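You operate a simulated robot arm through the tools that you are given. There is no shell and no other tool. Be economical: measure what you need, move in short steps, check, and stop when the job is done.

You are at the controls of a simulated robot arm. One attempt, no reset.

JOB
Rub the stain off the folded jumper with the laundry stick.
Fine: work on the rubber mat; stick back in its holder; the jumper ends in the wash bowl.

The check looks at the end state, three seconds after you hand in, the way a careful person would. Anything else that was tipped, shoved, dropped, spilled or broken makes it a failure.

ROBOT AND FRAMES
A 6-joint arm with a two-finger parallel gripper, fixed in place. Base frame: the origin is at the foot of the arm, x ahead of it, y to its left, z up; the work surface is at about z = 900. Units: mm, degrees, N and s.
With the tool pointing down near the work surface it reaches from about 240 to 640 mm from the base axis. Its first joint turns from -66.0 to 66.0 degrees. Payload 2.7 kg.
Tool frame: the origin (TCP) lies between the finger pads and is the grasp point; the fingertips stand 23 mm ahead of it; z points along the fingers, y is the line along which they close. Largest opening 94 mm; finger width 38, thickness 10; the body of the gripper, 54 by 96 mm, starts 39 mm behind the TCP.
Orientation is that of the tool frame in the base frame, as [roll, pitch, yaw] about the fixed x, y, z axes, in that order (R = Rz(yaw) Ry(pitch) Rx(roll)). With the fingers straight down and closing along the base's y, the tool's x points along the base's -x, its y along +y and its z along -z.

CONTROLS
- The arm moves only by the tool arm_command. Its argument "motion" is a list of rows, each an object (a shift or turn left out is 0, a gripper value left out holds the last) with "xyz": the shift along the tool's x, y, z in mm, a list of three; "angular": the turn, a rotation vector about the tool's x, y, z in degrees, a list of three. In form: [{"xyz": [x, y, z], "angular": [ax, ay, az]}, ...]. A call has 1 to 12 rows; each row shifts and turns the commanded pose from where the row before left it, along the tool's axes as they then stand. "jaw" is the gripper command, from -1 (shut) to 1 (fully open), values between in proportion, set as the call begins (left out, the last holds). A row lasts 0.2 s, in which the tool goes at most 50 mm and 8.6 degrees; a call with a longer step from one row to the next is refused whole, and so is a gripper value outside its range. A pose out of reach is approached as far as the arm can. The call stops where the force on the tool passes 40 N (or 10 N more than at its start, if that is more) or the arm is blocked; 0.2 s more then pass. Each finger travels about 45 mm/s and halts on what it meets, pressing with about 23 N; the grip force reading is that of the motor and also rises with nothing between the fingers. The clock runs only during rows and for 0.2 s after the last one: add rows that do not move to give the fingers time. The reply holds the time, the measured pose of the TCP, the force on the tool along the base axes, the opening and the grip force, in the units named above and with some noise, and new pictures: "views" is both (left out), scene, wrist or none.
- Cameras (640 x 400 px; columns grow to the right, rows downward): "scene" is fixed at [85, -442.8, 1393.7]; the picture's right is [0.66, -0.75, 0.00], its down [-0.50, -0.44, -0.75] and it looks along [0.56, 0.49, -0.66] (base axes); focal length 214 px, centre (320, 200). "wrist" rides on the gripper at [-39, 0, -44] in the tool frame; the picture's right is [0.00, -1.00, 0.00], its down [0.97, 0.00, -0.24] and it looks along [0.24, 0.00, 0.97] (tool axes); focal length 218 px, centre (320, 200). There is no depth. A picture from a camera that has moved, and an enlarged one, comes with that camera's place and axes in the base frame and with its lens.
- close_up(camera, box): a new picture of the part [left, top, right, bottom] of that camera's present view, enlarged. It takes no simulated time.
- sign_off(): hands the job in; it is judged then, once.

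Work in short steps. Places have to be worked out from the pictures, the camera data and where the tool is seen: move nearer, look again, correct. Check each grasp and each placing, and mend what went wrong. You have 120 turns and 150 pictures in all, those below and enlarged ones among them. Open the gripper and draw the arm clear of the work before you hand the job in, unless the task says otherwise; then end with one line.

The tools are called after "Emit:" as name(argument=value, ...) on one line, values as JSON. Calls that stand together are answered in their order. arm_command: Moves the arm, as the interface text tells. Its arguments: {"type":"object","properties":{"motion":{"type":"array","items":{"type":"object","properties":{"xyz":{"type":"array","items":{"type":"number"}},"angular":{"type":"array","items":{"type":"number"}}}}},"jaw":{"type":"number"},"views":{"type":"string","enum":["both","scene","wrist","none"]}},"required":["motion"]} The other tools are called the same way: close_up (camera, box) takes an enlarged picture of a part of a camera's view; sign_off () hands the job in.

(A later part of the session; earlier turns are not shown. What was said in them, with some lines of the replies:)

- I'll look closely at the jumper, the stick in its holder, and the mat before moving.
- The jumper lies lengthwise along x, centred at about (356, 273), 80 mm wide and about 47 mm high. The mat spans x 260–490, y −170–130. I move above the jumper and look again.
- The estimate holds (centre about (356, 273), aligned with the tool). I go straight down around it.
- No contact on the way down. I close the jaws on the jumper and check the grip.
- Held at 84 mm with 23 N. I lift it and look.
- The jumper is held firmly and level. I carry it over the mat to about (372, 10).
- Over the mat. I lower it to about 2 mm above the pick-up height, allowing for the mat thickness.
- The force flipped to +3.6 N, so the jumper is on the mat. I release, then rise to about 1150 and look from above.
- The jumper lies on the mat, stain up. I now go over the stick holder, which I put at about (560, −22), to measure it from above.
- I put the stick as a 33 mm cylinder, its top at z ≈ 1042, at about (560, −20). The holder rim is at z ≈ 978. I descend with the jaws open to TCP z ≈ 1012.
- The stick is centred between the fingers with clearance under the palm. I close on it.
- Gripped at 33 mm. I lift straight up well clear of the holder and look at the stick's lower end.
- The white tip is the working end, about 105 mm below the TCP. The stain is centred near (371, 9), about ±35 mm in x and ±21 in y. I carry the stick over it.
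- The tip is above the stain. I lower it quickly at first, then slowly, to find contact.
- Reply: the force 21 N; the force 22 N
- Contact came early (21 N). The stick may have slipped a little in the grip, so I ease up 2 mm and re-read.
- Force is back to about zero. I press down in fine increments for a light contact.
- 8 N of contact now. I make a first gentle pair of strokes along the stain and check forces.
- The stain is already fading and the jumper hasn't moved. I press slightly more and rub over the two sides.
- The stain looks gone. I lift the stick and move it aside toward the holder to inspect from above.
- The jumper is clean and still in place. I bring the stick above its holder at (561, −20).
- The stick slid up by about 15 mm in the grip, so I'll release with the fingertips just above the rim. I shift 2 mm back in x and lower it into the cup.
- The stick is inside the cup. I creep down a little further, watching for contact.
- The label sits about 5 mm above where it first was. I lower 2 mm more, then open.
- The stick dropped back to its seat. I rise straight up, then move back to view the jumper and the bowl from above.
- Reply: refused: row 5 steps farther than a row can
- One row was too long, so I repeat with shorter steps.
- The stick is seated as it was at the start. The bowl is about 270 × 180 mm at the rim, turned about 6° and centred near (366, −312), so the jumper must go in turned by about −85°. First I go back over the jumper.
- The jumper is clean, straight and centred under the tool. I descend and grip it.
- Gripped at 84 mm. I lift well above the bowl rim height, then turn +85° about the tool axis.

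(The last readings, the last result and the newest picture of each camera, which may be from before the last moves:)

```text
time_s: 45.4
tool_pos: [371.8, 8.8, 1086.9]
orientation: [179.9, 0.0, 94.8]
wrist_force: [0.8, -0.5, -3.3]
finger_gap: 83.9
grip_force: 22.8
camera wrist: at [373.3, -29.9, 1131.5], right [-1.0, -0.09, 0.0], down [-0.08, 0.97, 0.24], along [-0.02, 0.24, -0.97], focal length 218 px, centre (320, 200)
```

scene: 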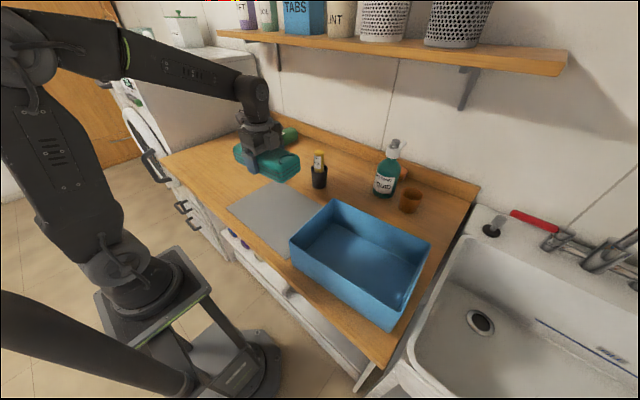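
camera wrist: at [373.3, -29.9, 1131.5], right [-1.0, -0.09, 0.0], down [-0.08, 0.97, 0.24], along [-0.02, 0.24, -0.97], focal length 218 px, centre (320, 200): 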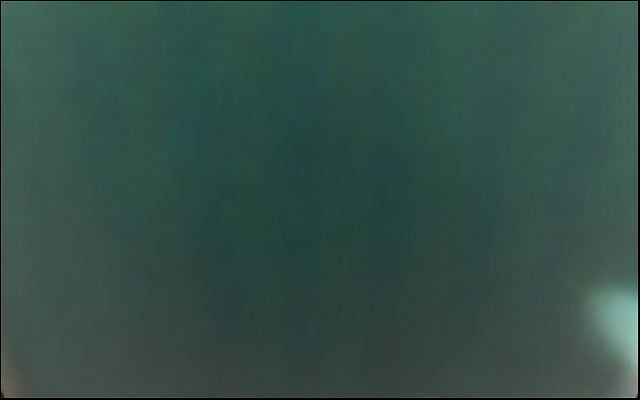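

Turned to yaw 95°, with a secure hold. The scene rim corners put the bowl centre at about (363, −312). I carry the jumper over it, keeping height.

Emit:
arm_command(motion=[{"xyz": [-20, -2, 0]}, {"xyz": [-35, -4, 0]}, {"xyz": [-40, -4.5, 0]}, {"xyz": [-40, -4.5, 0]}, {"xyz": [-40, -4.5, 0]}, {"xyz": [-40, -4.5, 0]}, {"xyz": [-40, -4.5, 0]}, {"xyz": [-35, -4, 0]}, {"xyz": [-29, -3.5, 0]}, {}, {}], views="scene")

Emit:
close_up(camera="scene", box=[250, 100, 480, 350])

```text
time_s: 47.8
tool_pos: [362.7, -313.6, 1085.5]
orientation: [180.0, 0.0, 95.0]
wrist_force: [0.7, -0.2, -3.0]
finger_gap: 83.8
grip_force: 23.0
```

scene: 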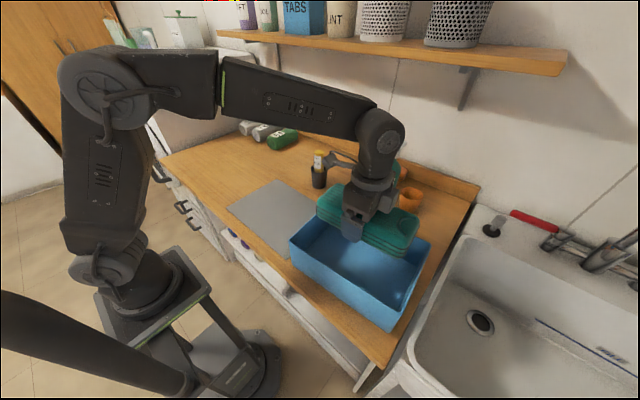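

```text
1.60 times, centred on (365, 225) of scene
camera zoom: at [85.0, -442.9, 1393.7], right [0.66, -0.75, 0.0], down [-0.5, -0.44, -0.75], along [0.56, 0.49, -0.66], focal length 343 px, centre (248, 160)
```

zoom: 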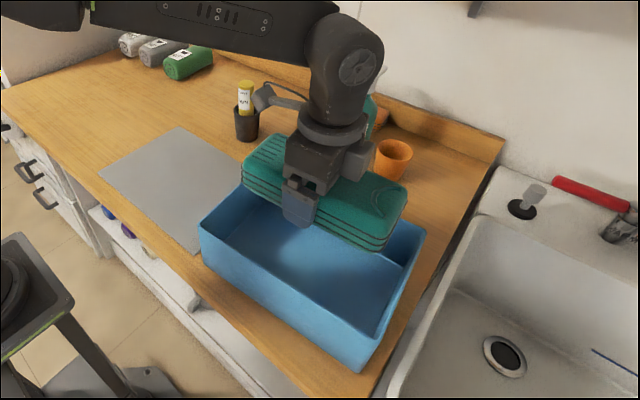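

Aligned with the bowl. I lower part way and check the clearance at the rim.

Emit:
arm_command(motion=[{"xyz": [0, 0, 20]}, {"xyz": [0, 0, 25]}, {"xyz": [0, 0, 18]}, {}], views="wrist")

Emit:
close_up(camera="scene", box=[270, 150, 450, 340])

```text
time_s: 48.8
tool_pos: [361.8, -312.1, 1024.2]
orientation: [179.9, 0.0, 95.0]
wrist_force: [-0.5, 0.4, -3.2]
finger_gap: 84.0
grip_force: 22.9
camera wrist: at [364.6, -349.8, 1067.5], right [-1.0, -0.09, 0.0], down [-0.09, 0.97, 0.24], along [-0.02, 0.24, -0.97], focal length 218 px, centre (320, 200)
```

wrist: 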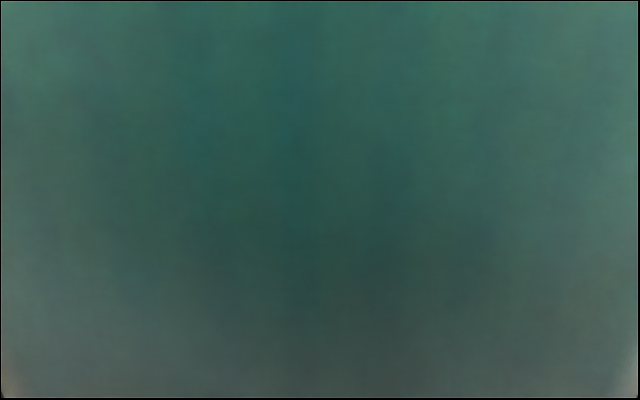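

```text
2.11 times, centred on (360, 245) of scene
camera zoom: at [85.0, -442.9, 1393.7], right [0.66, -0.75, 0.0], down [-0.5, -0.44, -0.75], along [0.56, 0.49, -0.66], focal length 452 px, centre (236, 105)
```

zoom: 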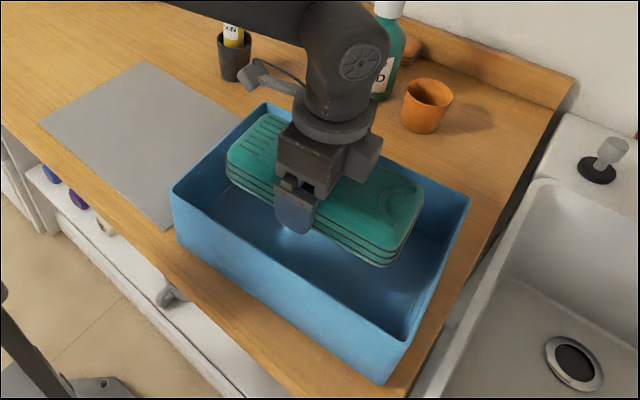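

The jumper is within the rim all around. I continue down, with slower final steps.

Emit:
arm_command(motion=[{"xyz": [0, 0, 15]}, {"xyz": [0, 0, 20]}, {"xyz": [0, 0, 15]}, {}], views="none")

Emit:
close_up(camera="scene", box=[270, 150, 450, 340])

```text
time_s: 49.8
tool_pos: [362.1, -313.3, 974.4]
orientation: [179.9, -0.1, 95.1]
wrist_force: [-0.4, 0.9, -2.7]
finger_gap: 83.9
grip_force: 23.0
```

```text
2.11 times, centred on (360, 245) of scene
camera zoom: at [85.0, -442.9, 1393.7], right [0.66, -0.75, 0.0], down [-0.5, -0.44, -0.75], along [0.56, 0.49, -0.66], focal length 452 px, centre (236, 105)
```

zoom: 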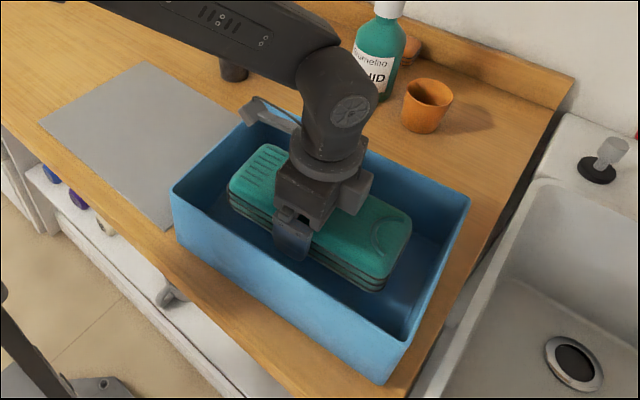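

Comfortable clearance. I lower on to near the floor of the bowl.

Emit:
arm_command(motion=[{"xyz": [0, 0, 12]}, {"xyz": [0, 0, 12]}, {"xyz": [0, 0, 8]}, {}], views="none")

Emit:
close_up(camera="scene", box=[270, 150, 450, 340])

```text
time_s: 50.8
tool_pos: [362.9, -313.3, 942.1]
orientation: [-180.0, -0.1, 95.0]
wrist_force: [0.2, -0.2, -3.4]
finger_gap: 84.0
grip_force: 23.0
```

```text
2.11 times, centred on (360, 245) of scene
camera zoom: at [85.0, -442.9, 1393.7], right [0.66, -0.75, 0.0], down [-0.5, -0.44, -0.75], along [0.56, 0.49, -0.66], focal length 452 px, centre (236, 105)
```

zoom: 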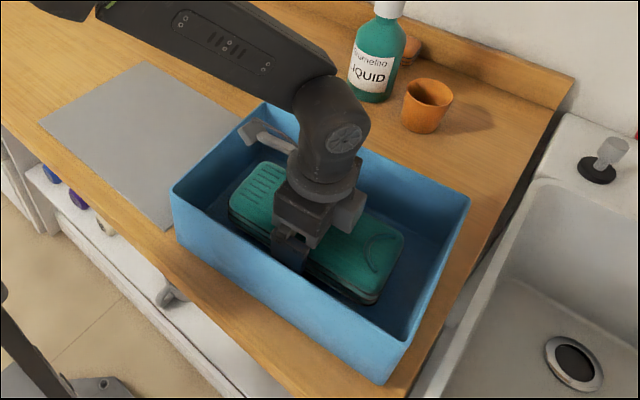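

Still hanging free (−3.4 N) and clear of the walls. I creep down to touch the floor.

Emit:
arm_command(motion=[{"xyz": [0, 0, 3]}, {"xyz": [0, 0, 2]}, {}], views="none")

Emit:
arm_command(motion=[{"xyz": [0, 0, 1.5]}, {"xyz": [0, 0, 1]}, {}], views="none")

```text
time_s: 51.6
tool_pos: [363.9, -311.5, 936.7]
orientation: [-180.0, 0.0, 95.1]
wrist_force: [-0.2, -0.2, -2.4]
finger_gap: 83.7
grip_force: 23.3
```

```text
time_s: 52.4
tool_pos: [363.4, -312.3, 934.4]
orientation: [180.0, 0.1, 95.0]
wrist_force: [0.7, 0.9, -2.6]
finger_gap: 84.0
grip_force: 22.3
```

Emit:
arm_command(motion=[{"xyz": [0, 0, 1]}, {"xyz": [0, 0, 1]}, {}], views="none")

```text
time_s: 53.2
tool_pos: [364.6, -312.8, 932.4]
orientation: [180.0, 0.0, 95.0]
wrist_force: [0.6, -0.4, -3.5]
finger_gap: 83.8
grip_force: 23.0
```

Almost there: it was gripped at 931 on the mat. One more millimetre, then I release.

Emit:
arm_command(motion=[{"xyz": [0, 0, 1]}, {}], views="none")

Emit:
arm_command(motion=[{}, {}, {}, {}], jaw=1, views="none")

Emit:
close_up(camera="scene", box=[270, 150, 450, 340])

```text
time_s: 53.8
tool_pos: [363.2, -311.8, 931.8]
orientation: [179.9, 0.1, 94.9]
wrist_force: [-0.9, 2.0, 5.7]
finger_gap: 84.0
grip_force: 22.8
```

```text
time_s: 54.8
tool_pos: [363.3, -313.3, 931.6]
orientation: [179.8, -0.1, 95.0]
wrist_force: [-0.2, 0.2, -0.4]
finger_gap: 94.0
grip_force: 0.0
```

```text
2.11 times, centred on (360, 245) of scene
camera zoom: at [85.0, -442.8, 1393.7], right [0.66, -0.75, 0.0], down [-0.5, -0.44, -0.75], along [0.56, 0.49, -0.66], focal length 452 px, centre (236, 105)
```

zoom: 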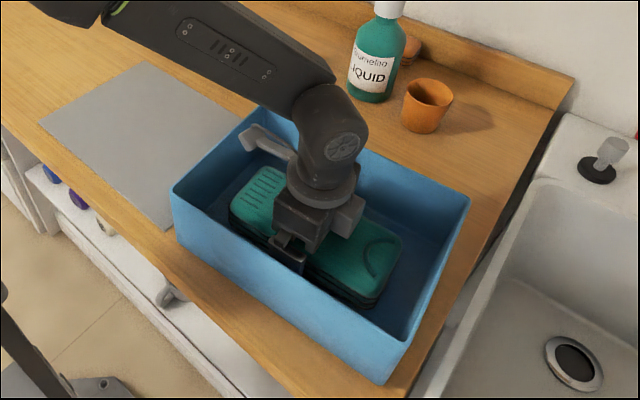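

It touched down and is released with zero force. I rise straight up out of the bowl and pull back.

Emit:
arm_command(motion=[{"xyz": [0, 0, -10]}, {"xyz": [0, 0, -25]}, {"xyz": [0, 0, -40]}, {"xyz": [0, 0, -45]}, {"xyz": [0, 0, -45]}, {"xyz": [0, 0, -45]}, {"xyz": [0, 0, -40]}, {"xyz": [40, 0, 0]}, {"xyz": [45, 0, 0]}, {"xyz": [45, 0, 0]}, {"xyz": [45, 0, 0]}, {}])

Emit:
close_up(camera="scene", box=[220, 130, 450, 340])

```text
time_s: 57.4
tool_pos: [348.4, -138.6, 1182.6]
orientation: [179.9, 0.0, 95.0]
wrist_force: [-0.8, -0.2, 0.2]
finger_gap: 94.0
grip_force: 0.0
camera wrist: at [351.7, -176.0, 1226.1], right [-1.0, -0.09, 0.0], down [-0.08, 0.97, 0.24], along [-0.02, 0.24, -0.97], focal length 218 px, centre (320, 200)
```

scene: 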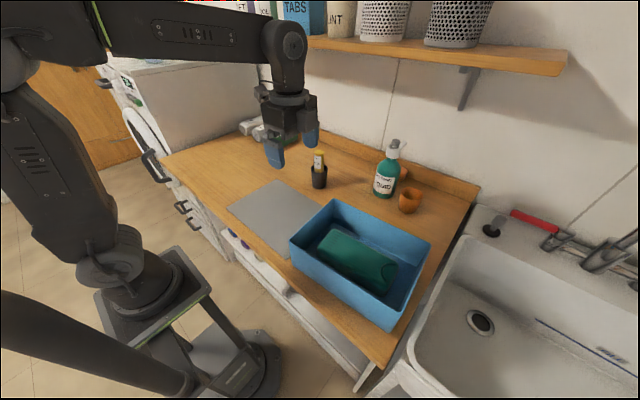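
wrist: 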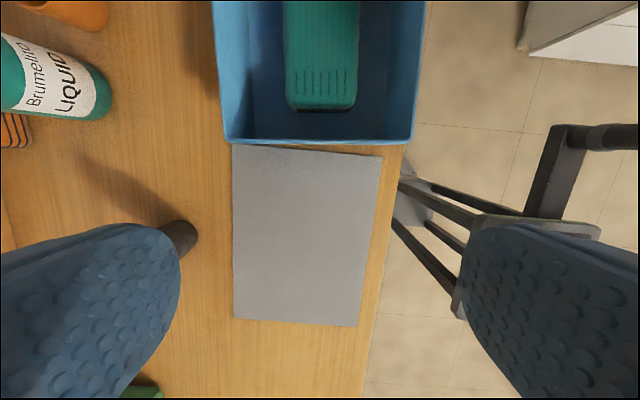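

```text
1.90 times, centred on (335, 235) of scene
camera zoom: at [85.0, -442.8, 1393.7], right [0.66, -0.75, 0.0], down [-0.5, -0.44, -0.75], along [0.56, 0.49, -0.66], focal length 408 px, centre (291, 133)
```

zoom: 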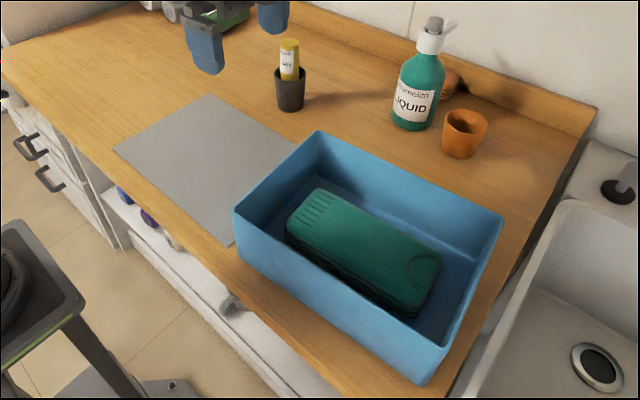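

The jumper lies flat in the bowl, the stick is in its holder and nothing else has moved. One last enlarged look at the jumper's top for any trace of stain.

Emit:
close_up(camera="scene", box=[310, 215, 410, 305])

```text
4.44 times, centred on (360, 260) of scene
camera zoom: at [85.0, -442.8, 1393.7], right [0.66, -0.75, 0.0], down [-0.5, -0.44, -0.75], along [0.56, 0.49, -0.66], focal length 953 px, centre (142, -67)
```

zoom: 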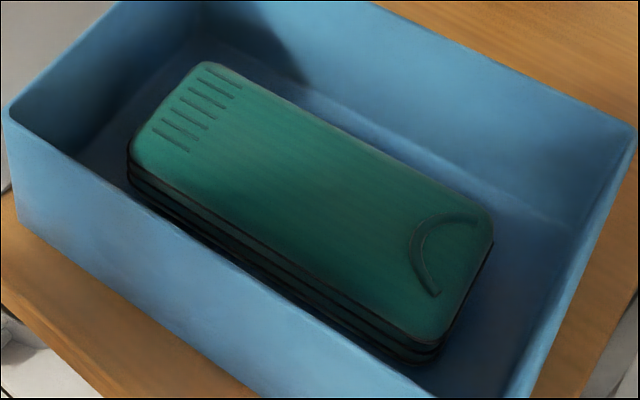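

No trace of the stain is left, the gripper is open and the arm is clear, so I hand in.

Emit:
sign_off()

```text
The job is handed in.
```

I rubbed the stain off on the rubber mat with no trace left in the last pictures, put the stick back in its holder, and left the jumper flat in the wash bowl.
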